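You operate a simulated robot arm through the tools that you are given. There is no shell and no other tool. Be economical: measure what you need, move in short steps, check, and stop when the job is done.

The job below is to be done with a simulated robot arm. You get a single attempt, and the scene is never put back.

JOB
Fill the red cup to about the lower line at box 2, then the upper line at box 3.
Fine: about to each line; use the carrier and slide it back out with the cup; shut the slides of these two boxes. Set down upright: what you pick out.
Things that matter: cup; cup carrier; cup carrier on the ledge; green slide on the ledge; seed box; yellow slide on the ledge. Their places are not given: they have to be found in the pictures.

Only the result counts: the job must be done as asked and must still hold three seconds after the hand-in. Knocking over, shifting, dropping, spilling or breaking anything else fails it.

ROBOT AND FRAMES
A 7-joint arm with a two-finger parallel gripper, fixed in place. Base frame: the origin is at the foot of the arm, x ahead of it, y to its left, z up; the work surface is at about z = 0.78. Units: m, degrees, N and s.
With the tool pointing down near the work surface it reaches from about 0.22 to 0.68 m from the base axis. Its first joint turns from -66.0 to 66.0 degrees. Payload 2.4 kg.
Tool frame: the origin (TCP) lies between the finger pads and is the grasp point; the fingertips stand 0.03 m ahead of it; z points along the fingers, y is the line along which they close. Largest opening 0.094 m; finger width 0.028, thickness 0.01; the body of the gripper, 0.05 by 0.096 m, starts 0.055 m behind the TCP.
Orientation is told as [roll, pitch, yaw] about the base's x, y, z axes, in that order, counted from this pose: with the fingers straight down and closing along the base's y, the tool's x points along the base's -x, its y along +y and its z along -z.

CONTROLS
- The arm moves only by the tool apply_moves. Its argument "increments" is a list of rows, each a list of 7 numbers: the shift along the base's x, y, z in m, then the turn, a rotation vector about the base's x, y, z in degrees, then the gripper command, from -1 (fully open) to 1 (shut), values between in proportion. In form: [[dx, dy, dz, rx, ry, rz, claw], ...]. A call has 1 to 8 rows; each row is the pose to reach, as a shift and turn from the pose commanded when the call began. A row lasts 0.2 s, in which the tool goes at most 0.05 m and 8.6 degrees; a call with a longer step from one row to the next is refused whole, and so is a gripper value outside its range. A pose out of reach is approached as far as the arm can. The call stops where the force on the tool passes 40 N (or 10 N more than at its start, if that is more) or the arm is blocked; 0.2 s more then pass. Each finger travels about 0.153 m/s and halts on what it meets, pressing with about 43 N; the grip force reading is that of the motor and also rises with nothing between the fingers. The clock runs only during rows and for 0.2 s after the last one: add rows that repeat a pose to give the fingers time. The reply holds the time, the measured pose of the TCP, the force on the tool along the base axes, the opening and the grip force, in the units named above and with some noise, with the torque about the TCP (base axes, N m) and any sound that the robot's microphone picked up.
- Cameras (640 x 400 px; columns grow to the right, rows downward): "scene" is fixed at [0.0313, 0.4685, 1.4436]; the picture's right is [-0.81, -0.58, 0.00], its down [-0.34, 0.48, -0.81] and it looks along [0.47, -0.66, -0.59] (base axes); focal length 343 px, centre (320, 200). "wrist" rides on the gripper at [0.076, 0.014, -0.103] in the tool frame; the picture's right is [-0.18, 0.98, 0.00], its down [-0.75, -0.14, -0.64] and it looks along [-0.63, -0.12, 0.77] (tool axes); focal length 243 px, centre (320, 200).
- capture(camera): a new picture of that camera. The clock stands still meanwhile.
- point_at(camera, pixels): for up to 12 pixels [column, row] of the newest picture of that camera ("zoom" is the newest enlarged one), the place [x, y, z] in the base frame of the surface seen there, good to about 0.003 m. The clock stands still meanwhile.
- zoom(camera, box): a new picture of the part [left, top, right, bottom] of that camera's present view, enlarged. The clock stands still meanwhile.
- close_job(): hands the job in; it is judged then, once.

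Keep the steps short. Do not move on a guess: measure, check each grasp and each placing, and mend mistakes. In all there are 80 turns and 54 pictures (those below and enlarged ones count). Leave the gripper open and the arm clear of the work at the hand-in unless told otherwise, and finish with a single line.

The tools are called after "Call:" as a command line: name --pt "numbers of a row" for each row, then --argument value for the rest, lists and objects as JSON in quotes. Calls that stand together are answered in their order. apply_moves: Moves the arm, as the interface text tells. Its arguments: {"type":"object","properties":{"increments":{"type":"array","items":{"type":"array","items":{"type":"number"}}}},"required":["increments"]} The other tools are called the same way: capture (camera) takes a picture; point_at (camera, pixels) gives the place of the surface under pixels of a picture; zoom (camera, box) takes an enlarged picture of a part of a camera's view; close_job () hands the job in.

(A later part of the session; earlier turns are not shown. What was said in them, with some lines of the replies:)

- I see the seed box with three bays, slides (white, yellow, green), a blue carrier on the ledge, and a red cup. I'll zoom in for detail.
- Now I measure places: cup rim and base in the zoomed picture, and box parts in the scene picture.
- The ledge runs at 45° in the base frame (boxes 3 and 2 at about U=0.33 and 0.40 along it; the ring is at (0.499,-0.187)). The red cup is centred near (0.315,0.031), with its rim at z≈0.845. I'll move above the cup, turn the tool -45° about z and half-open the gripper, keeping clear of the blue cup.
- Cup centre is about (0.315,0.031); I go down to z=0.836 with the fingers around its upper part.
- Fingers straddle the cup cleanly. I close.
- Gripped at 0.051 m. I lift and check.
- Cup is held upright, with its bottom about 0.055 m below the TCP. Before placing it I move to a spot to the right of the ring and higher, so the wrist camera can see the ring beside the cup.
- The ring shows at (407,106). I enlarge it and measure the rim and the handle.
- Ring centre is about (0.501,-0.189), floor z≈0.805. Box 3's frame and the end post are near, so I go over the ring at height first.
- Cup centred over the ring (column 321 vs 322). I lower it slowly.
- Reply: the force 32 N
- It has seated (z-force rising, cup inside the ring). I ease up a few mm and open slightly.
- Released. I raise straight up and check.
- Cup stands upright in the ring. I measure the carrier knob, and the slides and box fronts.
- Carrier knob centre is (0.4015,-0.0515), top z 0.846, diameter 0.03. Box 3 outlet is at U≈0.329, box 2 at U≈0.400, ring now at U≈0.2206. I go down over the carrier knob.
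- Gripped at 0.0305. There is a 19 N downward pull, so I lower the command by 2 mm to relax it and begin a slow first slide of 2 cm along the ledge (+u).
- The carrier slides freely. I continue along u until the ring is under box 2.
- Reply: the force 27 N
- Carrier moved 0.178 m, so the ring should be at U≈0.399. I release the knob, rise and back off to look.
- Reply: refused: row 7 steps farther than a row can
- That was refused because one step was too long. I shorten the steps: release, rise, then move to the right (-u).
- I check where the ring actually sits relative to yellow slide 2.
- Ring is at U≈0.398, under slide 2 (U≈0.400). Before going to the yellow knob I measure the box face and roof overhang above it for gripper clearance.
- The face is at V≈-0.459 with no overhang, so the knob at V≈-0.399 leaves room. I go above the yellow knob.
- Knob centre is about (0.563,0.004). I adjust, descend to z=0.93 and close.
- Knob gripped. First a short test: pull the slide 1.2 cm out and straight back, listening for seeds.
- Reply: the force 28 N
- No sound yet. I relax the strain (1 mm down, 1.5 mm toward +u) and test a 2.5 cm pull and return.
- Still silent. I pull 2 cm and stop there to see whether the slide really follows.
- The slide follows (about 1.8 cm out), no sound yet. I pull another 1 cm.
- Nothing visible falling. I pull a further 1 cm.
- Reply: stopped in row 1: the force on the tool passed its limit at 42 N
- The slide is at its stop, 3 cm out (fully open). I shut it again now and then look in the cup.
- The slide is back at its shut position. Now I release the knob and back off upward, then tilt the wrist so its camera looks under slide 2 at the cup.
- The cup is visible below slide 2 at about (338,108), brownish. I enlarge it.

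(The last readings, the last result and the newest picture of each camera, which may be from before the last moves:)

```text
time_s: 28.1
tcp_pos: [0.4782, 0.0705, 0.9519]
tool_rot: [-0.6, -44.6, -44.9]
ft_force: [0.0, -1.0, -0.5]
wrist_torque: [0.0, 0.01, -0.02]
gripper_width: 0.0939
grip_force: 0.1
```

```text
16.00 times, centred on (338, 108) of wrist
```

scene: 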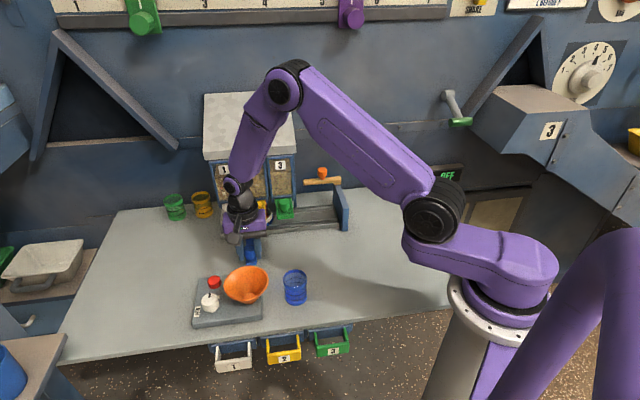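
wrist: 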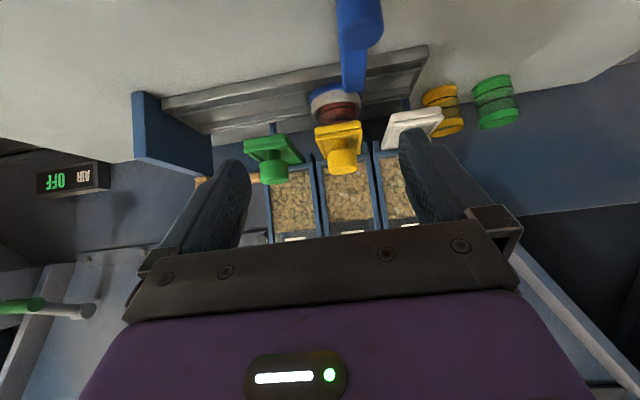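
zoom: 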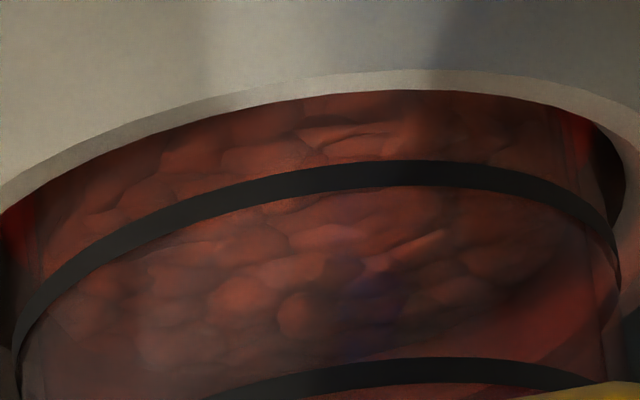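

Seeds have come down and lie near the lower line. To judge it better I move the arm aside (to the right, untilting) so the scene camera can see the cup past slide 2.

Call:
apply_moves --pt "-0.02 -0.02 0.02 5.5 5.5 0 -1" --pt "-0.04 -0.04 0.03 11 11 0 -0.6" --pt "-0.06 -0.06 0.03 16.5 16.5 0 -0.3" --pt "-0.08 -0.08 0.03 22 22 0 -0.3" --pt "-0.1 -0.1 0.03 27 27 0 -0.3" --pt "-0.12 -0.12 0.03 31.3 31.3 0 -0.3"

Call:
zoom --camera "scene" --box '[240, 190, 285, 225]'

```text
time_s: 29.5
tcp_pos: [0.3579, -0.0486, 0.982]
tool_rot: [-0.5, -0.2, -45.0]
ft_force: [-0.8, -0.1, 0.4]
wrist_torque: [0.02, 0.01, -0.02]
gripper_width: 0.0608
grip_force: 0.1
```

```text
11.43 times, centred on (262, 208) of scene
```

zoom: 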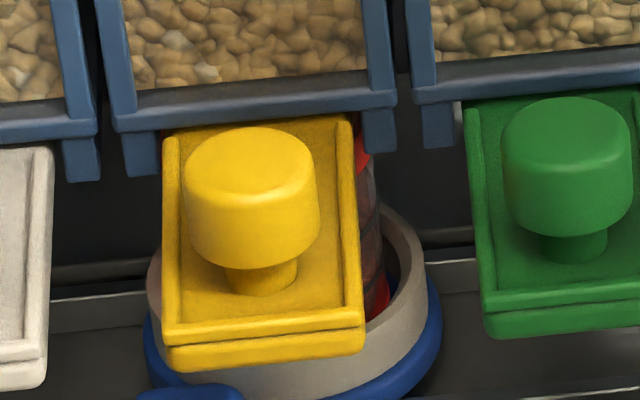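

Call:
zoom --camera "scene" --box '[261, 199, 273, 220]'

```text
16.00 times, centred on (267, 210) of scene
```

zoom: 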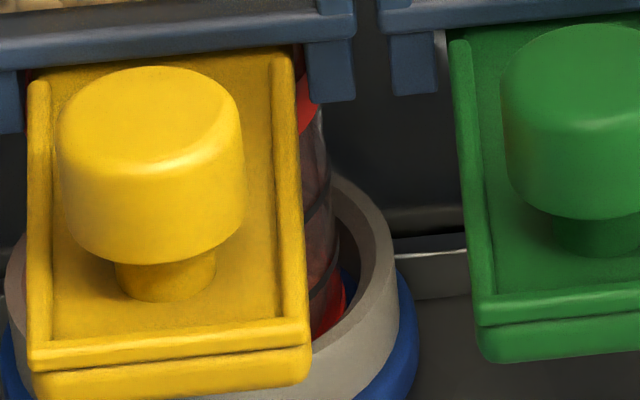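

Not clear enough from here. I'll use the carrier: grip its knob again and slide it out past box 3, where the cup is fully visible.

Call:
apply_moves --pt "0.034 0.0245 0 0.3 0.2 0 -0.3" --pt "0.068 0.049 0 0.3 0.2 0 -0.3" --pt "0.102 0.0735 0 0.3 0.2 0 -0.3" --pt "0.136 0.098 0 0.3 0.2 0 -0.3" --pt "0.1697 0.1226 0 0.3 0.2 0 -0.3" --pt "0.1697 0.1226 -0.045 0.3 0.2 0 -0.3" --pt "0.1697 0.1226 -0.09 0.3 0.2 0 -0.3" --pt "0.1697 0.1226 -0.12 0.3 0.2 0 -0.3"

Call:
apply_moves --pt "0 0 -0.0165 0 0 0 -0.3" --pt "0 0 -0.0165 0 0 0 0.1" --pt "0 0 -0.0165 0 0 0 0.5" --pt "0 0 -0.0165 0 0 0 0.5" --pt "0 0 -0.0165 0 0 0 0.5"

```text
time_s: 31.3
tcp_pos: [0.5266, 0.0726, 0.8615]
tool_rot: [-0.5, 0.2, -44.9]
ft_force: [-0.1, -0.1, -0.2]
wrist_torque: [0.0, 0.0, 0.01]
gripper_width: 0.061
grip_force: 0.0
```

```text
time_s: 32.5
tcp_pos: [0.5278, 0.0721, 0.8455]
tool_rot: [-0.4, 0.1, -44.8]
ft_force: [1.5, 1.0, -6.5]
wrist_torque: [0.21, -0.72, 0.0]
gripper_width: 0.0305
grip_force: 45.7
```

Gripped. I slide out 0.14 m gently.

Call:
apply_moves --pt "-0.007 -0.007 0 0 0 0 0.5" --pt "-0.021 -0.021 0 0 0 0 0.5" --pt "-0.037 -0.037 0 0 0 0 0.5" --pt "-0.053 -0.053 0 0 0 0 0.5" --pt "-0.069 -0.069 0 0 0 0 0.5" --pt "-0.085 -0.085 0 0 0 0 0.5" --pt "-0.094 -0.094 0 0 0 0 0.5" --pt "-0.099 -0.099 0 0 0 0 0.5"

Call:
zoom --camera "scene" --box '[270, 170, 360, 240]'

```text
time_s: 34.3
tcp_pos: [0.4282, -0.0264, 0.8461]
tool_rot: [-0.4, 0.0, -45.0]
ft_force: [5.8, -5.1, 11.1]
wrist_torque: [0.42, -0.17, 0.04]
gripper_width: 0.0305
grip_force: 44.8
```

```text
5.71 times, centred on (315, 205) of scene
```

zoom: 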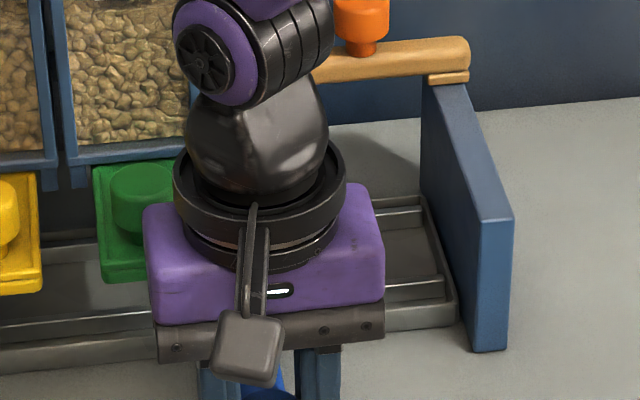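

The hand hides the cup; I release, rise and step aside to the right.

Call:
apply_moves --pt "0 0 0 0 0 0 0.1" --pt "0 0 0 0 0 0 -0.3" --pt "0 0 0 0 0 0 -0.3" --pt "0 0 0.045 0 0 0 -0.3" --pt "-0.01 -0.01 0.09 0 0 0 -0.3" --pt "-0.035 -0.035 0.115 0 0 0 -0.3" --pt "-0.06 -0.065 0.13 0 0 0 -0.3" --pt "-0.09 -0.1 0.135 0 0 0 -0.3"

Call:
zoom --camera "scene" --box '[275, 170, 335, 230]'

```text
time_s: 36.1
tcp_pos: [0.3395, -0.1267, 0.9793]
tool_rot: [-0.5, 0.2, -44.8]
ft_force: [-1.0, -0.3, -0.7]
wrist_torque: [-0.04, 0.03, -0.01]
gripper_width: 0.061
grip_force: 0.1
```

```text
6.67 times, centred on (305, 200) of scene
```

zoom: 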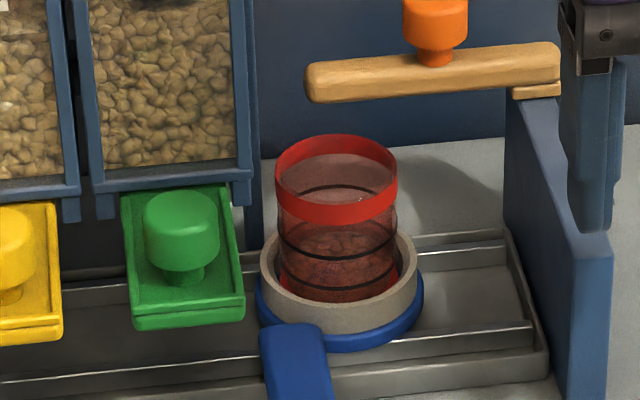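

Call:
zoom --camera "scene" --box '[297, 188, 317, 218]'

```text
13.33 times, centred on (307, 203) of scene
```

zoom: 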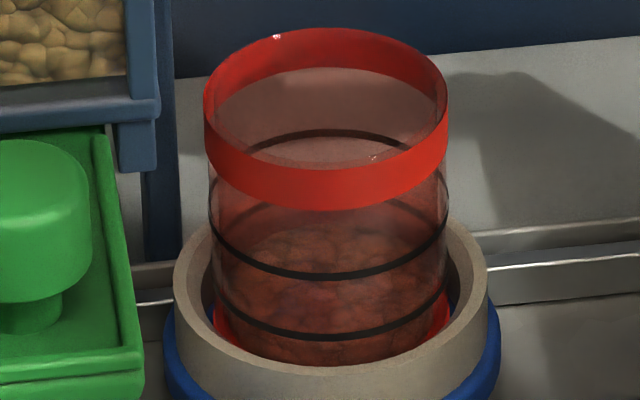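

The seeds' back edge (row ≈225) is below the lower line's back arc (row ≈200): about 6–7 mm short. I return the carrier under box 2 for a further short pour. First to the carrier knob.

Call:
apply_moves --pt "0.03 0.034 0 0.4 0 0 -0.3" --pt "0.06 0.068 0 0.4 0 0 -0.3" --pt "0.0887 0.1003 0 0.4 0 0 -0.3" --pt "0.0887 0.1003 -0.045 0.4 0 0 -0.3" --pt "0.0887 0.1003 -0.09 0.4 0 0 -0.3" --pt "0.0887 0.1003 -0.12 0.4 0 0 -0.3" --pt "0.0887 0.1003 -0.134 0.4 0 0 -0.3"

Call:
apply_moves --pt "0 0 0 0 0 0 0.1" --pt "0 0 0 0 0 0 0.5" --pt "0 0 0 0 0 0 0.5" --pt "0 0 0 0 0 0 0.5"

```text
time_s: 37.7
tcp_pos: [0.4284, -0.0248, 0.8476]
tool_rot: [-0.2, 0.4, -44.9]
ft_force: [-0.5, 0.2, 0.3]
wrist_torque: [0.01, 0.0, -0.02]
gripper_width: 0.0611
grip_force: 0.0
```

```text
time_s: 38.7
tcp_pos: [0.4289, -0.0258, 0.8462]
tool_rot: [-0.2, 0.3, -44.9]
ft_force: [2.2, -1.1, -8.5]
wrist_torque: [0.14, -0.5, -0.15]
gripper_width: 0.0306
grip_force: 45.5
```

Gripped. I slide in by 0.141 m.

Call:
apply_moves --pt "0.007 0.007 0 0 0 0 0.5" --pt "0.021 0.021 0 0 0 0 0.5" --pt "0.037 0.037 0 0 0 0 0.5" --pt "0.053 0.053 0 0 0 0 0.5" --pt "0.069 0.069 0 0 0 0 0.5" --pt "0.084 0.084 0 0 0 0 0.5" --pt "0.094 0.094 0 0 0 0 0.5" --pt "0.0996 0.0998 0 0 0 0 0.5"

Call:
apply_moves --pt "0 0 0 0 0 0 0.1" --pt "0 0 0 0 0 0 -0.3" --pt "0 0 0 0 0 0 -0.3" --pt "0 0 0.045 0 0 0 -0.3" --pt "-0.005 0.005 0.09 0 0 0 -0.3" --pt "-0.005 0.005 0.135 0 0 0 -0.3" --pt "0.015 -0.03 0.145 0 0 0 -0.3" --pt "0.035 -0.065 0.145 0 0 0 -0.3"

```text
time_s: 40.5
tcp_pos: [0.5278, 0.0745, 0.8477]
tool_rot: [-0.2, 0.4, -45.0]
ft_force: [6.1, -6.6, -13.2]
wrist_torque: [0.44, 0.4, 0.08]
gripper_width: 0.0303
grip_force: 45.4
```

```text
time_s: 42.3
tcp_pos: [0.561, 0.0094, 0.9928]
tool_rot: [-0.1, 0.5, -44.8]
ft_force: [-0.3, 0.4, -0.5]
wrist_torque: [0.01, 0.0, -0.01]
gripper_width: 0.0611
grip_force: 0.1
```

Carrier in place. I go back down on the yellow knob (same pose as before) and grip.

Call:
apply_moves --pt "0.0013 -0.0061 -0.03 0 0 0 -0.3" --pt "0.0013 -0.0061 -0.055 0 0 0 -0.3" --pt "0.0013 -0.0061 -0.063 0 0 0 -0.3" --pt "0.0013 -0.0061 -0.063 0 0 0 0.1" --pt "0.0013 -0.0061 -0.063 0 0 0 0.5" --pt "0.0013 -0.0061 -0.063 0 0 0 0.5" --pt "0.0013 -0.0061 -0.063 0 0 0 0.5"

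Call:
zoom --camera "scene" --box '[225, 180, 295, 240]'

```text
time_s: 43.9
tcp_pos: [0.5617, 0.0026, 0.9297]
tool_rot: [-0.1, 0.4, -44.9]
ft_force: [3.3, 2.4, -4.5]
wrist_torque: [0.04, -0.27, -0.01]
gripper_width: 0.028
grip_force: 44.8
```

```text
6.67 times, centred on (260, 210) of scene
```

zoom: 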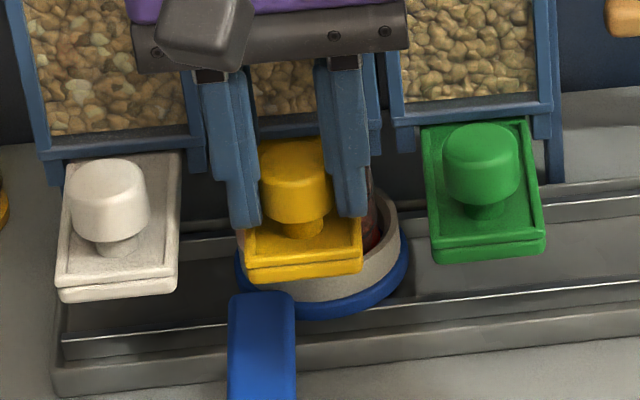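

Gripped. Timed pour: out 2.8 cm over two rows, hold two rows, back.

Call:
apply_moves --pt "-0.0099 0.0099 0 0 0 0 0.5" --pt "-0.0198 0.0198 0 0 0 0 0.5" --pt "-0.0198 0.0198 0 0 0 0 0.5" --pt "-0.0198 0.0198 0 0 0 0 0.5" --pt "-0.0099 0.0099 0 0 0 0 0.5" --pt "0.0007 -0.0007 0 0 0 0 0.5" --pt "0.0007 -0.0007 0 0 0 0 0.5"

```text
time_s: 45.5
tcp_pos: [0.5634, 0.0026, 0.9291]
tool_rot: [-0.3, 0.6, -44.9]
ft_force: [-3.6, 2.0, -7.1]
wrist_torque: [0.51, 0.31, 0.06]
gripper_width: 0.0281
grip_force: 45.2
```

Slide back in. I release and go to the carrier knob.

Call:
apply_moves --pt "0 0 0 0 0 0 0.1" --pt "0 0 0 0 0 0 -0.3" --pt "0 0 0 0 0 0 -0.3" --pt "0 0 0.045 0 0 0 -0.3" --pt "-0.018 0.036 0.05 0 0 0 -0.3" --pt "-0.036 0.0715 0.05 0 0 0 -0.3" --pt "-0.036 0.0715 0.01 0 0 0 -0.3" --pt "-0.036 0.0715 -0.035 0 0 0 -0.3"

Call:
apply_moves --pt "0 0 -0.03 0 0 0 -0.3" --pt "0 0 -0.047 0 0 0 -0.3" --pt "0 0 -0.047 0 0 0 0.1" --pt "0 0 -0.047 0 0 0 0.5" --pt "0 0 -0.047 0 0 0 0.5" --pt "0 0 -0.047 0 0 0 0.5"

```text
time_s: 47.3
tcp_pos: [0.5271, 0.0707, 0.8946]
tool_rot: [-0.2, 0.4, -45.0]
ft_force: [-0.3, -0.2, 0.0]
wrist_torque: [-0.01, 0.0, 0.01]
gripper_width: 0.061
grip_force: 0.1
```

```text
time_s: 48.7
tcp_pos: [0.5274, 0.0737, 0.8466]
tool_rot: [-0.1, 0.5, -45.0]
ft_force: [0.5, 1.5, -7.6]
wrist_torque: [0.15, -0.69, -0.04]
gripper_width: 0.0306
grip_force: 44.9
```

Call:
apply_moves --pt "-0.007 -0.007 0 0 0 0 0.5" --pt "-0.021 -0.021 0 0 0 0 0.5" --pt "-0.037 -0.037 0 0 0 0 0.5" --pt "-0.053 -0.053 0 0 0 0 0.5" --pt "-0.069 -0.069 0 0 0 0 0.5" --pt "-0.085 -0.085 0 0 0 0 0.5" --pt "-0.094 -0.094 0 0 0 0 0.5" --pt "-0.099 -0.099 0 0 0 0 0.5"

Call:
apply_moves --pt "0 0 0 0 0 0 0.1" --pt "0 0 0 0 0 0 -0.3" --pt "0 0 0 0 0 0 -0.3" --pt "0 0 0.045 0 0 0 -0.3" --pt "-0.01 -0.01 0.09 0 0 0 -0.3" --pt "-0.035 -0.035 0.115 0 0 0 -0.3" --pt "-0.06 -0.065 0.13 0 0 0 -0.3" --pt "-0.09 -0.1 0.135 0 0 0 -0.3"

Call:
zoom --camera "scene" --box '[297, 188, 317, 218]'

```text
time_s: 50.3
tcp_pos: [0.4326, -0.0206, 0.8455]
tool_rot: [-0.2, 0.5, -44.9]
ft_force: [1.9, -2.3, -6.3]
wrist_torque: [0.53, 0.03, 0.19]
gripper_width: 0.0304
grip_force: 44.6
stopped in row 8: the force on the tool passed its limit at 41 N (the readings are from after the stop); the commanded pose is now the measured one
```

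```text
time_s: 52.1
tcp_pos: [0.342, -0.1191, 0.9814]
tool_rot: [-0.3, 0.6, -44.8]
ft_force: [-0.2, 0.2, 0.5]
wrist_torque: [0.01, -0.02, -0.01]
gripper_width: 0.061
grip_force: 0.0
```

```text
13.33 times, centred on (307, 203) of scene
```

zoom: 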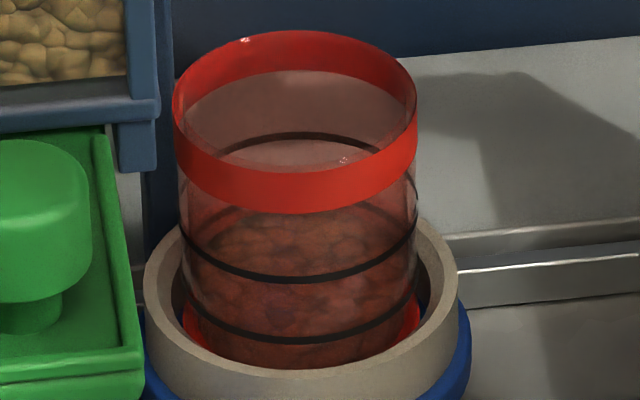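

Now I measure seed surface heights directly by pointing at seed pixels (the transparent wall lets earlier points through), plus line pixels.

Call:
point_at --camera "zoom" --pixels '[[300, 215], [270, 225], [330, 225], [300, 240], [300, 260], [250, 250], [350, 250], [300, 305], [300, 281], [305, 341], [300, 133], [300, 360]]'

```text
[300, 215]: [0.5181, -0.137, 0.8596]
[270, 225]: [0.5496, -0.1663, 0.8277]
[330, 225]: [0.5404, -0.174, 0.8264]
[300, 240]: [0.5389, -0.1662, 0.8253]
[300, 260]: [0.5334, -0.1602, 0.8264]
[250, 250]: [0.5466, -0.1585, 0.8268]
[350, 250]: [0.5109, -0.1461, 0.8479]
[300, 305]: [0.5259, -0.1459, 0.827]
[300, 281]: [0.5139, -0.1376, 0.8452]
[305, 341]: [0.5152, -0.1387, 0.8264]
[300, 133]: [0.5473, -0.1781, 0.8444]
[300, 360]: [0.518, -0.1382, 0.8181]
```

Seeds lie at z≈0.8266 on average and the lower line is at 0.8264 (upper 0.845), so the first fill is right. Now the carrier goes under box 3. I grip its knob.

Call:
apply_moves --pt "0.03 0.034 0 0 0 0 -0.3" --pt "0.06 0.068 0 0 0 0 -0.3" --pt "0.0906 0.0985 0 0 0 0 -0.3" --pt "0.0906 0.0985 -0.045 0 0 0 -0.3" --pt "0.0906 0.0985 -0.09 0 0 0 -0.3" --pt "0.0906 0.0985 -0.12 0 0 0 -0.3" --pt "0.0906 0.0985 -0.135 0 0 0 -0.3"

Call:
apply_moves --pt "0 0 0 0 0 0 0.1" --pt "0 0 0 0 0 0 0.5" --pt "0 0 0 0 0 0 0.5" --pt "0 0 0 0 0 0 0.5"

```text
time_s: 53.7
tcp_pos: [0.4341, -0.0233, 0.8439]
tool_rot: [-0.2, 0.5, -44.9]
ft_force: [0.1, 0.2, 0.1]
wrist_torque: [0.02, -0.01, -0.01]
gripper_width: 0.0612
grip_force: 0.1
```

```text
time_s: 54.7
tcp_pos: [0.4334, -0.0223, 0.8439]
tool_rot: [-0.2, 0.5, -44.9]
ft_force: [1.0, -0.2, -8.9]
wrist_torque: [0.1, -0.58, -0.04]
gripper_width: 0.0304
grip_force: 45.2
```

Call:
apply_moves --pt "0.007 0.007 0 0 0 0 0.5" --pt "0.018 0.018 0 0 0 0 0.5" --pt "0.03 0.03 0 0 0 0 0.5" --pt "0.04 0.04 0 0 0 0 0.5" --pt "0.046 0.0463 0 0 0 0 0.5" --pt "0.046 0.0463 0 0 0 0 0.5"

Call:
apply_moves --pt "0 0 0 0 0 0 0.1" --pt "0 0 0 0 0 0 -0.3" --pt "0 0 0 0 0 0 -0.3" --pt "0 0 0.045 0 0 0 -0.3" --pt "-0.005 0.005 0.09 0 0 0 -0.3" --pt "-0.005 0.005 0.135 0 0 0 -0.3" --pt "0.015 -0.03 0.14 0 0 0 -0.3" --pt "0.035 -0.065 0.14 0 0 0 -0.3"

Call:
capture --camera "wrist"

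```text
time_s: 55.7
tcp_pos: [0.4709, 0.014, 0.845]
tool_rot: [-0.3, 0.6, -44.8]
ft_force: [0.6, -0.6, -6.9]
wrist_torque: [0.17, -0.59, 0.1]
gripper_width: 0.0305
grip_force: 44.7
stopped in row 4: the force on the tool passed its limit at 43 N (the readings are from after the stop); the commanded pose is now the measured one
```

```text
time_s: 57.5
tcp_pos: [0.5048, -0.0496, 0.9839]
tool_rot: [-0.4, 0.6, -44.8]
ft_force: [-0.4, 0.1, 0.3]
wrist_torque: [0.01, 0.03, 0.03]
gripper_width: 0.0611
grip_force: 0.1
```

```text
11 pictures are left
```

wrist: 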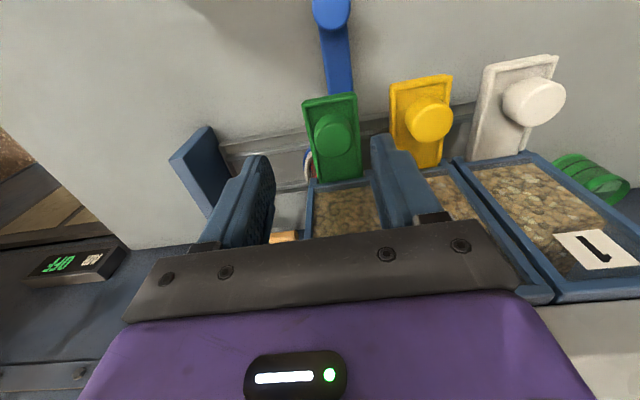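

The slide-in stopped early on a force peak (ring at U≈0.316; needs 0.329). I return to the carrier knob to finish the last 13 mm.

Call:
apply_moves --pt "-0.017 0.032 0 0.2 -0.3 0 -0.3" --pt "-0.0339 0.0636 0 0.3 -0.5 0 -0.3" --pt "-0.0339 0.0636 -0.045 0.3 -0.5 0 -0.3" --pt "-0.0339 0.0636 -0.09 0.3 -0.5 0 -0.3" --pt "-0.0339 0.0636 -0.125 0.3 -0.5 0 -0.3" --pt "-0.0339 0.0636 -0.138 0.3 -0.5 0 -0.3" --pt "-0.0339 0.0636 -0.138 0.3 -0.5 0 0.1" --pt "-0.0339 0.0636 -0.138 0.3 -0.5 0 0.5"

Call:
apply_moves --pt "0 0 0 0 0 0 0.5" --pt "0 0 0 0 0 0 0.5" --pt "0.003 0.003 0 0 0 0 0.5" --pt "0.006 0.006 0 0 0 0 0.5" --pt "0.0085 0.0085 0 0 0 0 0.5" --pt "0.0085 0.0085 0 0 0 0 0.5"

```text
time_s: 59.3
tcp_pos: [0.4694, 0.0112, 0.8474]
tool_rot: [0.2, 0.5, -44.8]
ft_force: [0.3, -0.5, -5.3]
wrist_torque: [-0.57, -0.15, 0.01]
gripper_width: 0.0304
grip_force: 44.8
```

```text
time_s: 60.7
tcp_pos: [0.4789, 0.021, 0.8472]
tool_rot: [0.1, 0.5, -44.9]
ft_force: [-1.5, 3.5, -2.8]
wrist_torque: [-0.15, 0.46, -0.08]
gripper_width: 0.0307
grip_force: 44.8
```

I nudge 1.5 mm more and release; and I measure the green knob in the last wrist picture.

Call:
point_at --camera "wrist" --pixels '[[333, 126], [315, 130], [352, 128], [333, 110], [333, 144], [333, 97], [430, 118], [428, 136], [333, 165], [310, 165]]'

Call:
apply_moves --pt "0.0015 0.0015 0 0 0 0 0.5" --pt "0.0015 0.0015 0 0 0 0 0.1" --pt "0.0015 0.0015 0 0 0 0 -0.3" --pt "0.0015 0.0015 0 0 0 0 -0.3" --pt "0.0015 0.0015 0.045 0 0 0 -0.3" --pt "-0.003 0.005 0.09 0 0 0 -0.3" --pt "-0.003 0.005 0.13 0 0 0 -0.3"

```text
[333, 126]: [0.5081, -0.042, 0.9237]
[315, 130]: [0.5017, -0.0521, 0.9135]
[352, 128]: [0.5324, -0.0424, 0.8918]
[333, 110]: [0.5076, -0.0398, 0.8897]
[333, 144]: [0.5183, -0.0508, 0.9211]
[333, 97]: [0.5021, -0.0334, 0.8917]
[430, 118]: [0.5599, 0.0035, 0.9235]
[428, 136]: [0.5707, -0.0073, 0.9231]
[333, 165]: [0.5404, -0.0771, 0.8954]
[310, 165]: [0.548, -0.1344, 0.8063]
```

```text
time_s: 62.3
tcp_pos: [0.4761, 0.0282, 0.9767]
tool_rot: [0.1, 0.5, -44.9]
ft_force: [-0.8, 0.1, 0.1]
wrist_torque: [0.03, -0.01, -0.01]
gripper_width: 0.061
grip_force: 0.1
```

Green knob centre is about (0.5125,-0.046). I move over, descend and grip, then check.

Call:
apply_moves --pt "0.012 -0.025 0.005 0 0 0 -0.3" --pt "0.024 -0.05 0.005 0 0 0 -0.3" --pt "0.0364 -0.0743 0.005 0 0 0 -0.3" --pt "0.0364 -0.0743 -0.02 0 0 0 -0.3" --pt "0.0364 -0.0743 -0.04 0 0 0 -0.3" --pt "0.0364 -0.0743 -0.047 0 0 0 -0.3" --pt "0.0364 -0.0743 -0.047 0 0 0 0.1" --pt "0.0364 -0.0743 -0.047 0 0 0 0.5"

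Call:
apply_moves --pt "0 0 0 0 0 0 0.5" --pt "0 0 0 0 0 0 0.5"

Call:
zoom --camera "scene" --box '[240, 175, 320, 240]'

```text
time_s: 64.1
tcp_pos: [0.5138, -0.0472, 0.9287]
tool_rot: [0.2, 0.4, -44.9]
ft_force: [5.0, 4.0, -5.9]
wrist_torque: [-0.21, -0.24, 0.0]
gripper_width: 0.0281
grip_force: 44.8
```

```text
time_s: 64.7
tcp_pos: [0.5134, -0.0469, 0.9287]
tool_rot: [0.2, 0.5, -44.9]
ft_force: [7.7, 6.0, -8.9]
wrist_torque: [-0.12, -0.19, 0.01]
gripper_width: 0.0281
grip_force: 45.5
```

```text
6.15 times, centred on (280, 208) of scene
```

zoom: 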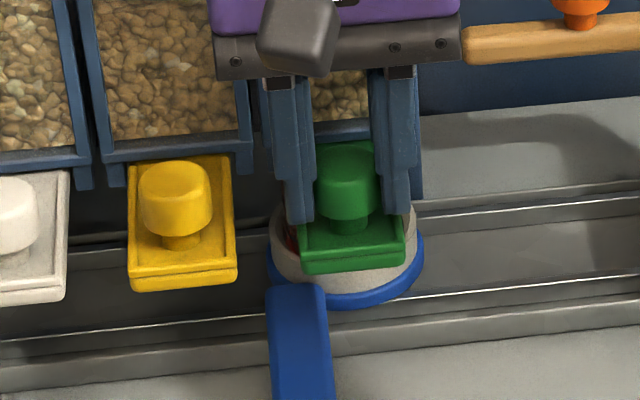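

Call:
point_at --camera "zoom" --pixels '[[415, 222], [420, 240], [274, 235], [270, 250], [345, 290], [345, 302], [300, 262], [403, 256], [292, 238]]'

```text
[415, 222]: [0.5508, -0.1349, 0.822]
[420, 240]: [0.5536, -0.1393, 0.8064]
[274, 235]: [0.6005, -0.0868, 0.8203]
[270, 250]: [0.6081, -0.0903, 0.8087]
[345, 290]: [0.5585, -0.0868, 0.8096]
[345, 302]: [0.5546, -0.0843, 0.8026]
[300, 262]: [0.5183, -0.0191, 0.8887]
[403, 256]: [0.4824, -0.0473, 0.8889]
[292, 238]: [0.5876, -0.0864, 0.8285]
```

The ring is centred at U≈0.329 under slide 3 and the knob is gripped. I pour a first, cautious part (about 1.2 s open), then shut.

Call:
apply_moves --pt "-0.0099 0.0099 0 0 0 0 0.5" --pt "-0.0198 0.0198 0 0 0 0 0.5" --pt "-0.0198 0.0198 0 0 0 0 0.5" --pt "-0.0198 0.0198 0 0 0 0 0.5" --pt "-0.0198 0.0198 0 0 0 0 0.5" --pt "-0.0198 0.0198 0 0 0 0 0.5" --pt "-0.0198 0.0198 0 0 0 0 0.5"

Call:
apply_moves --pt "0.0099 -0.0099 0 0 0 0 0.5" --pt "0.0202 -0.0202 0 0 0 0 0.5" --pt "0.0202 -0.0202 0 0 0 0 0.5" --pt "0.0202 -0.0202 0 0 0 0 0.1" --pt "0.0202 -0.0202 0 0 0 0 -0.3" --pt "0.0202 -0.0202 0 0 0 0 -0.3" --pt "0.0202 -0.0202 0.04 0 0 0 -0.3"

```text
time_s: 66.3
tcp_pos: [0.4943, -0.0278, 0.9291]
tool_rot: [0.1, 0.4, -44.9]
ft_force: [18.0, 17.7, -17.7]
wrist_torque: [0.4, 0.1, 0.09]
gripper_width: 0.0281
grip_force: 44.9
```

```text
time_s: 67.9
tcp_pos: [0.5144, -0.0486, 0.9715]
tool_rot: [0.3, 0.6, -44.9]
ft_force: [0.1, -0.4, 0.6]
wrist_torque: [0.04, 0.0, 0.01]
gripper_width: 0.0608
grip_force: 0.1
```

I tilt the wrist again to look at the cup under slide 3.

Call:
apply_moves --pt "-0.02 0.02 0.01 0 0 0 -0.6" --pt "-0.045 0.04 0.01 -5 -5 0 -1" --pt "-0.07 0.055 0.005 -10 -10 0 -1" --pt "-0.0845 0.0684 0 -15 -15 0 -1" --pt "-0.0845 0.0684 -0.005 -20 -20 0 -1" --pt "-0.0845 0.0684 -0.01 -25.5 -25.5 0 -1" --pt "-0.0845 0.0684 -0.018 -31 -31 0 -1" --pt "-0.0845 0.0684 -0.018 -31 -31 0 -1"

Call:
zoom --camera "wrist" --box '[300, 80, 376, 130]'

```text
time_s: 69.7
tcp_pos: [0.43, 0.0204, 0.9525]
tool_rot: [0.1, -43.4, -44.8]
ft_force: [0.3, 0.3, -1.1]
wrist_torque: [0.0, -0.03, -0.04]
gripper_width: 0.0938
grip_force: 0.1
```

```text
8.00 times, centred on (338, 105) of wrist
```

zoom: 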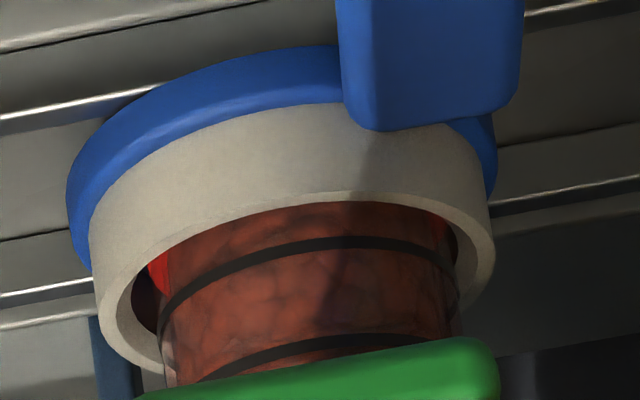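

Call:
point_at --camera "zoom" --pixels '[[300, 270], [300, 290], [300, 310], [300, 325], [230, 300], [230, 330], [200, 360], [380, 280], [420, 300], [380, 320], [320, 348], [300, 243]]'

Call:
zoom --camera "wrist" --box '[316, 104, 360, 128]'

```text
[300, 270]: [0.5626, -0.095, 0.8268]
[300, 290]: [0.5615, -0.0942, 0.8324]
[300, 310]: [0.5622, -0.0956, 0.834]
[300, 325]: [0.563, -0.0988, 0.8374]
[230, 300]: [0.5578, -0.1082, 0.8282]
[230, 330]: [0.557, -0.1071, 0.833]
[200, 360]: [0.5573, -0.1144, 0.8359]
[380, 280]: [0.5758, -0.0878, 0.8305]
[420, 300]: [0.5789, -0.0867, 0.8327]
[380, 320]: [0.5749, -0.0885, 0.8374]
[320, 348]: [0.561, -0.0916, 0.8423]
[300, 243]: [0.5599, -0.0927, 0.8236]
```

```text
14.55 times, centred on (338, 116) of wrist
```

zoom: 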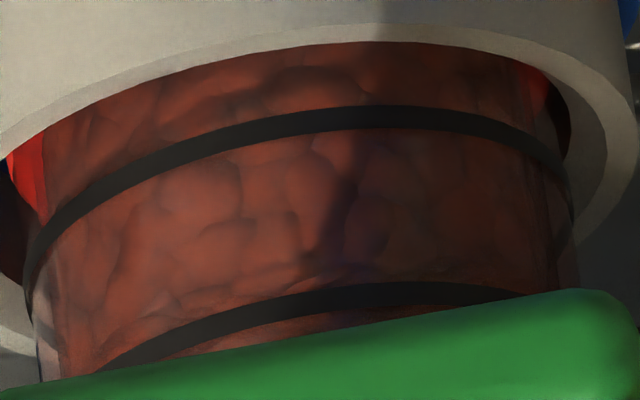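

Call:
point_at --camera "zoom" --pixels '[[300, 240], [300, 255], [300, 265], [300, 275], [260, 335], [320, 320], [400, 316], [200, 275], [200, 300], [120, 330], [430, 270], [300, 293]]'

```text
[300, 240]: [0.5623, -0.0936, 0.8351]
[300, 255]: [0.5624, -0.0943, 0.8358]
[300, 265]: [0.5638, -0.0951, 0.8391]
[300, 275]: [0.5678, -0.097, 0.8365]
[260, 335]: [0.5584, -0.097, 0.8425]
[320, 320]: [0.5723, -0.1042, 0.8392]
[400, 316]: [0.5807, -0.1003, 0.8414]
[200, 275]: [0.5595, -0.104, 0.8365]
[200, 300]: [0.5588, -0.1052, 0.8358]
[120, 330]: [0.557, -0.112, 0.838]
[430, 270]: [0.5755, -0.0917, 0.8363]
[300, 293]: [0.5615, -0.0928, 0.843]
```

Seed surface is now about z=0.839; the upper line is 0.845, so about 5.5 mm more. I go back over the green knob, untilting.

Call:
apply_moves --pt "0 0 0.008 5 5 0 -1" --pt "0 0 0.014 10.5 10.5 0 -1" --pt "0 0 0.018 16 16 0 -1" --pt "0.014 -0.013 0.023 21 21 0 -0.6" --pt "0.04 -0.028 0.028 26 26 0 -0.3" --pt "0.065 -0.048 0.028 31 31 0 -0.3" --pt "0.0834 -0.0673 0.02 31 31 0 -0.3" --pt "0.0834 -0.0673 0 31 31 0 -0.3"

Call:
apply_moves --pt "0 0 -0.015 0 0 0 -0.3" --pt "0 0 -0.0235 0 0 0 -0.3" --pt "0 0 -0.0235 0 0 0 0.1" --pt "0 0 -0.0235 0 0 0 0.5" --pt "0 0 -0.0235 0 0 0 0.5" --pt "0 0 -0.0235 0 0 0 0.5"

```text
time_s: 71.5
tcp_pos: [0.5128, -0.0489, 0.9521]
tool_rot: [0.1, 0.5, -44.9]
ft_force: [1.1, -1.1, -0.3]
wrist_torque: [0.03, 0.01, -0.01]
gripper_width: 0.0612
grip_force: 0.0
```

```text
time_s: 72.9
tcp_pos: [0.5124, -0.0461, 0.929]
tool_rot: [0.2, 0.4, -44.8]
ft_force: [12.5, 12.4, -10.6]
wrist_torque: [-0.12, -0.3, 0.08]
gripper_width: 0.0279
grip_force: 44.8
```

Gripped (0.028). Short pour: out, two rows hold, back in, then release and rise.

Call:
apply_moves --pt "-0.0099 0.0099 0 0 0 0 0.5" --pt "-0.0198 0.0198 0 0 0 0 0.5" --pt "-0.0198 0.0198 0 0 0 0 0.5" --pt "-0.0198 0.0198 0 0 0 0 0.5" --pt "-0.0099 0.0099 0 0 0 0 0.5" --pt "0.001 -0.001 0 0 0 0 0.5" --pt "0.001 -0.001 0 0 0 0 0.5"

Call:
apply_moves --pt "0 0 0 0 0 0 0.1" --pt "0 0 0 0 0 0 -0.3" --pt "0 0 0 0 0 0 -0.3" --pt "0 0 0.04 0 0 0 -0.3" --pt "-0.018 0.036 0.05 0 0 0 -0.3" --pt "-0.034 0.0695 0.05 0 0 0 -0.3" --pt "-0.034 0.0695 0.01 0 0 0 -0.3" --pt "-0.034 0.0695 -0.035 0 0 0 -0.3"

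```text
time_s: 74.5
tcp_pos: [0.5145, -0.0476, 0.9287]
tool_rot: [0.1, 0.5, -45.0]
ft_force: [13.4, 15.0, -16.9]
wrist_torque: [-0.2, -0.45, 0.12]
gripper_width: 0.0279
grip_force: 45.4
```

```text
time_s: 76.3
tcp_pos: [0.4802, 0.0221, 0.8925]
tool_rot: [0.2, 0.4, -45.0]
ft_force: [-0.7, -0.8, -0.3]
wrist_torque: [-0.01, 0.02, -0.03]
gripper_width: 0.0609
grip_force: 0.0
```

Above the carrier knob; I lower, grip, and slide the carrier out to its start place.

Call:
apply_moves --pt "0 0 -0.03 0 0 0 -0.3" --pt "0 0 -0.046 0 0 0 -0.3" --pt "0 0 -0.046 0 0 0 0.1" --pt "0 0 -0.046 0 0 0 0.5" --pt "0 0 -0.046 0 0 0 0.5" --pt "0 0 -0.046 0 0 0 0.5"

Call:
apply_moves --pt "-0.005 -0.005 0 0 0 0 0.5" --pt "-0.016 -0.016 0 0 0 0 0.5" --pt "-0.028 -0.028 0 0 0 0 0.5" --pt "-0.04 -0.04 0 0 0 0 0.5" --pt "-0.052 -0.052 0 0 0 0 0.5" --pt "-0.062 -0.062 0 0 0 0 0.5" --pt "-0.07 -0.07 0 0 0 0 0.5" --pt "-0.0745 -0.0745 0 0 0 0 0.5"

```text
time_s: 77.7
tcp_pos: [0.4782, 0.0207, 0.8477]
tool_rot: [0.2, 0.5, -44.8]
ft_force: [0.6, 0.6, -5.8]
wrist_torque: [-0.45, -0.21, -0.18]
gripper_width: 0.0306
grip_force: 45.3
```

```text
time_s: 79.5
tcp_pos: [0.4047, -0.0545, 0.8476]
tool_rot: [0.3, 0.2, -44.9]
ft_force: [5.2, -7.3, 37.1]
wrist_torque: [-0.1, 0.36, 0.14]
gripper_width: 0.0306
grip_force: 45.0
```

At the start place (U≈0.2476). I release, rise and step aside to check.

Call:
apply_moves --pt "0 0 0.002 0 0 0 0.5" --pt "0 0 0.002 0 0 0 0.1" --pt "0 0 0.002 0 0 0 -0.3" --pt "0 0 0.002 0 0 0 -0.3" --pt "0 0 0.045 0 0 0 -0.3" --pt "-0.01 0.01 0.09 0 0 0 -0.3" --pt "-0.03 0.04 0.12 0 0 0 -0.3" --pt "-0.05 0.0 0.13 0 0 0 -0.3"

Call:
apply_moves --pt "-0.02 -0.03 0 0 0 0 -0.3" --pt "-0.04 -0.07 0.01 0 0 0 -0.5" --pt "-0.055 -0.11 0.02 0 0 0 -1"

Call:
zoom --camera "scene" --box '[306, 188, 336, 220]'

```text
time_s: 81.3
tcp_pos: [0.3535, -0.0525, 0.9764]
tool_rot: [0.0, 0.4, -44.9]
ft_force: [0.2, 0.0, 0.1]
wrist_torque: [-0.04, -0.02, -0.01]
gripper_width: 0.0613
grip_force: 0.1
```

```text
time_s: 82.1
tcp_pos: [0.2972, -0.1659, 0.996]
tool_rot: [0.2, 0.6, -44.7]
ft_force: [0.2, -0.5, -0.1]
wrist_torque: [0.04, 0.01, 0.0]
gripper_width: 0.0943
grip_force: 0.1
```

```text
12.50 times, centred on (321, 204) of scene
```

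zoom: 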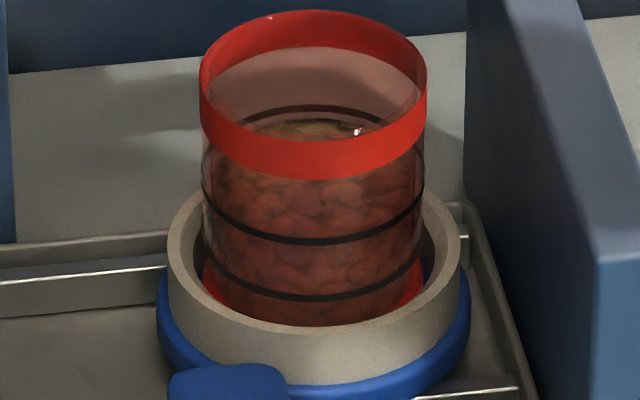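

Call:
point_at --camera "zoom" --pixels '[[310, 123], [290, 128], [330, 132], [300, 132], [270, 130], [310, 190], [260, 190], [360, 190], [310, 215], [312, 240], [310, 106], [312, 297]]'

```text
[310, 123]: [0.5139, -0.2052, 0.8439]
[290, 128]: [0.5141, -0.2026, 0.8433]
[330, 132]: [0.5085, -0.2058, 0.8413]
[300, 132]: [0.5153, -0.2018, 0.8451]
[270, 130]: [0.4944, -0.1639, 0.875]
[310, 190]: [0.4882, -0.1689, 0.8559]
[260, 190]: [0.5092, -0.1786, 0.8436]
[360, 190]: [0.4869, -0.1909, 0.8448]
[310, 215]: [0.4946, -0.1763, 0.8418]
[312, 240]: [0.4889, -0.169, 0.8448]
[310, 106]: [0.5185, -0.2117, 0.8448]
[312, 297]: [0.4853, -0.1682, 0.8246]
```

Seeds at z≈0.8435, upper line 0.8448: filled right. Now I check slides 2 and 3 are fully shut and nothing is spilled.

Call:
zoom --camera "scene" --box '[190, 150, 370, 270]'

```text
3.33 times, centred on (280, 210) of scene
```

zoom: 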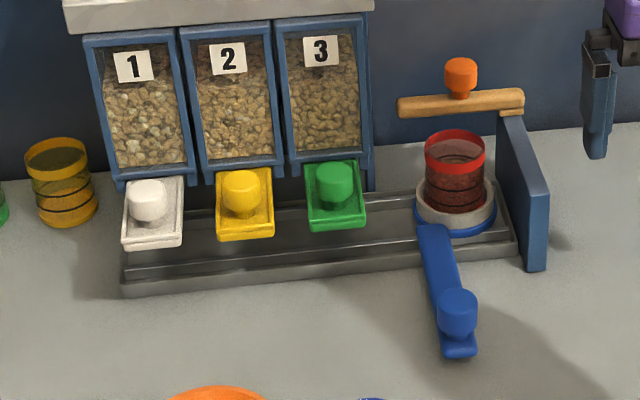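

Slide fronts sit at the same rows as at the start (yellow 222, green 219). I confirm with points.

Call:
point_at --camera "zoom" --pixels '[[219, 237], [272, 233], [309, 226], [364, 222], [245, 235], [338, 225], [457, 300]]'

```text
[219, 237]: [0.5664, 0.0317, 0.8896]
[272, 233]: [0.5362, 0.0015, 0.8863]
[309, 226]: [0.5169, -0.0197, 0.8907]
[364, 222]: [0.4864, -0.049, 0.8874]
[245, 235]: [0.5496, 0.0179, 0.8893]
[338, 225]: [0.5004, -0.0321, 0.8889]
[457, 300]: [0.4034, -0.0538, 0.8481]
```

Yellow front V=-0.376 and green V=-0.3765 match their starting values, so both slides are shut. The carrier is back out with the upright cup, nothing is spilled, and the gripper is open and clear. I hand in.

Call:
close_job

```text
The job is handed in.
```

The red cup is filled to the lower line at box 2 and the upper line at box 3 (each within about 1 mm), slides 2 and 3 are shut, and the cup stands upright in the carrier, which is back out at its start place.
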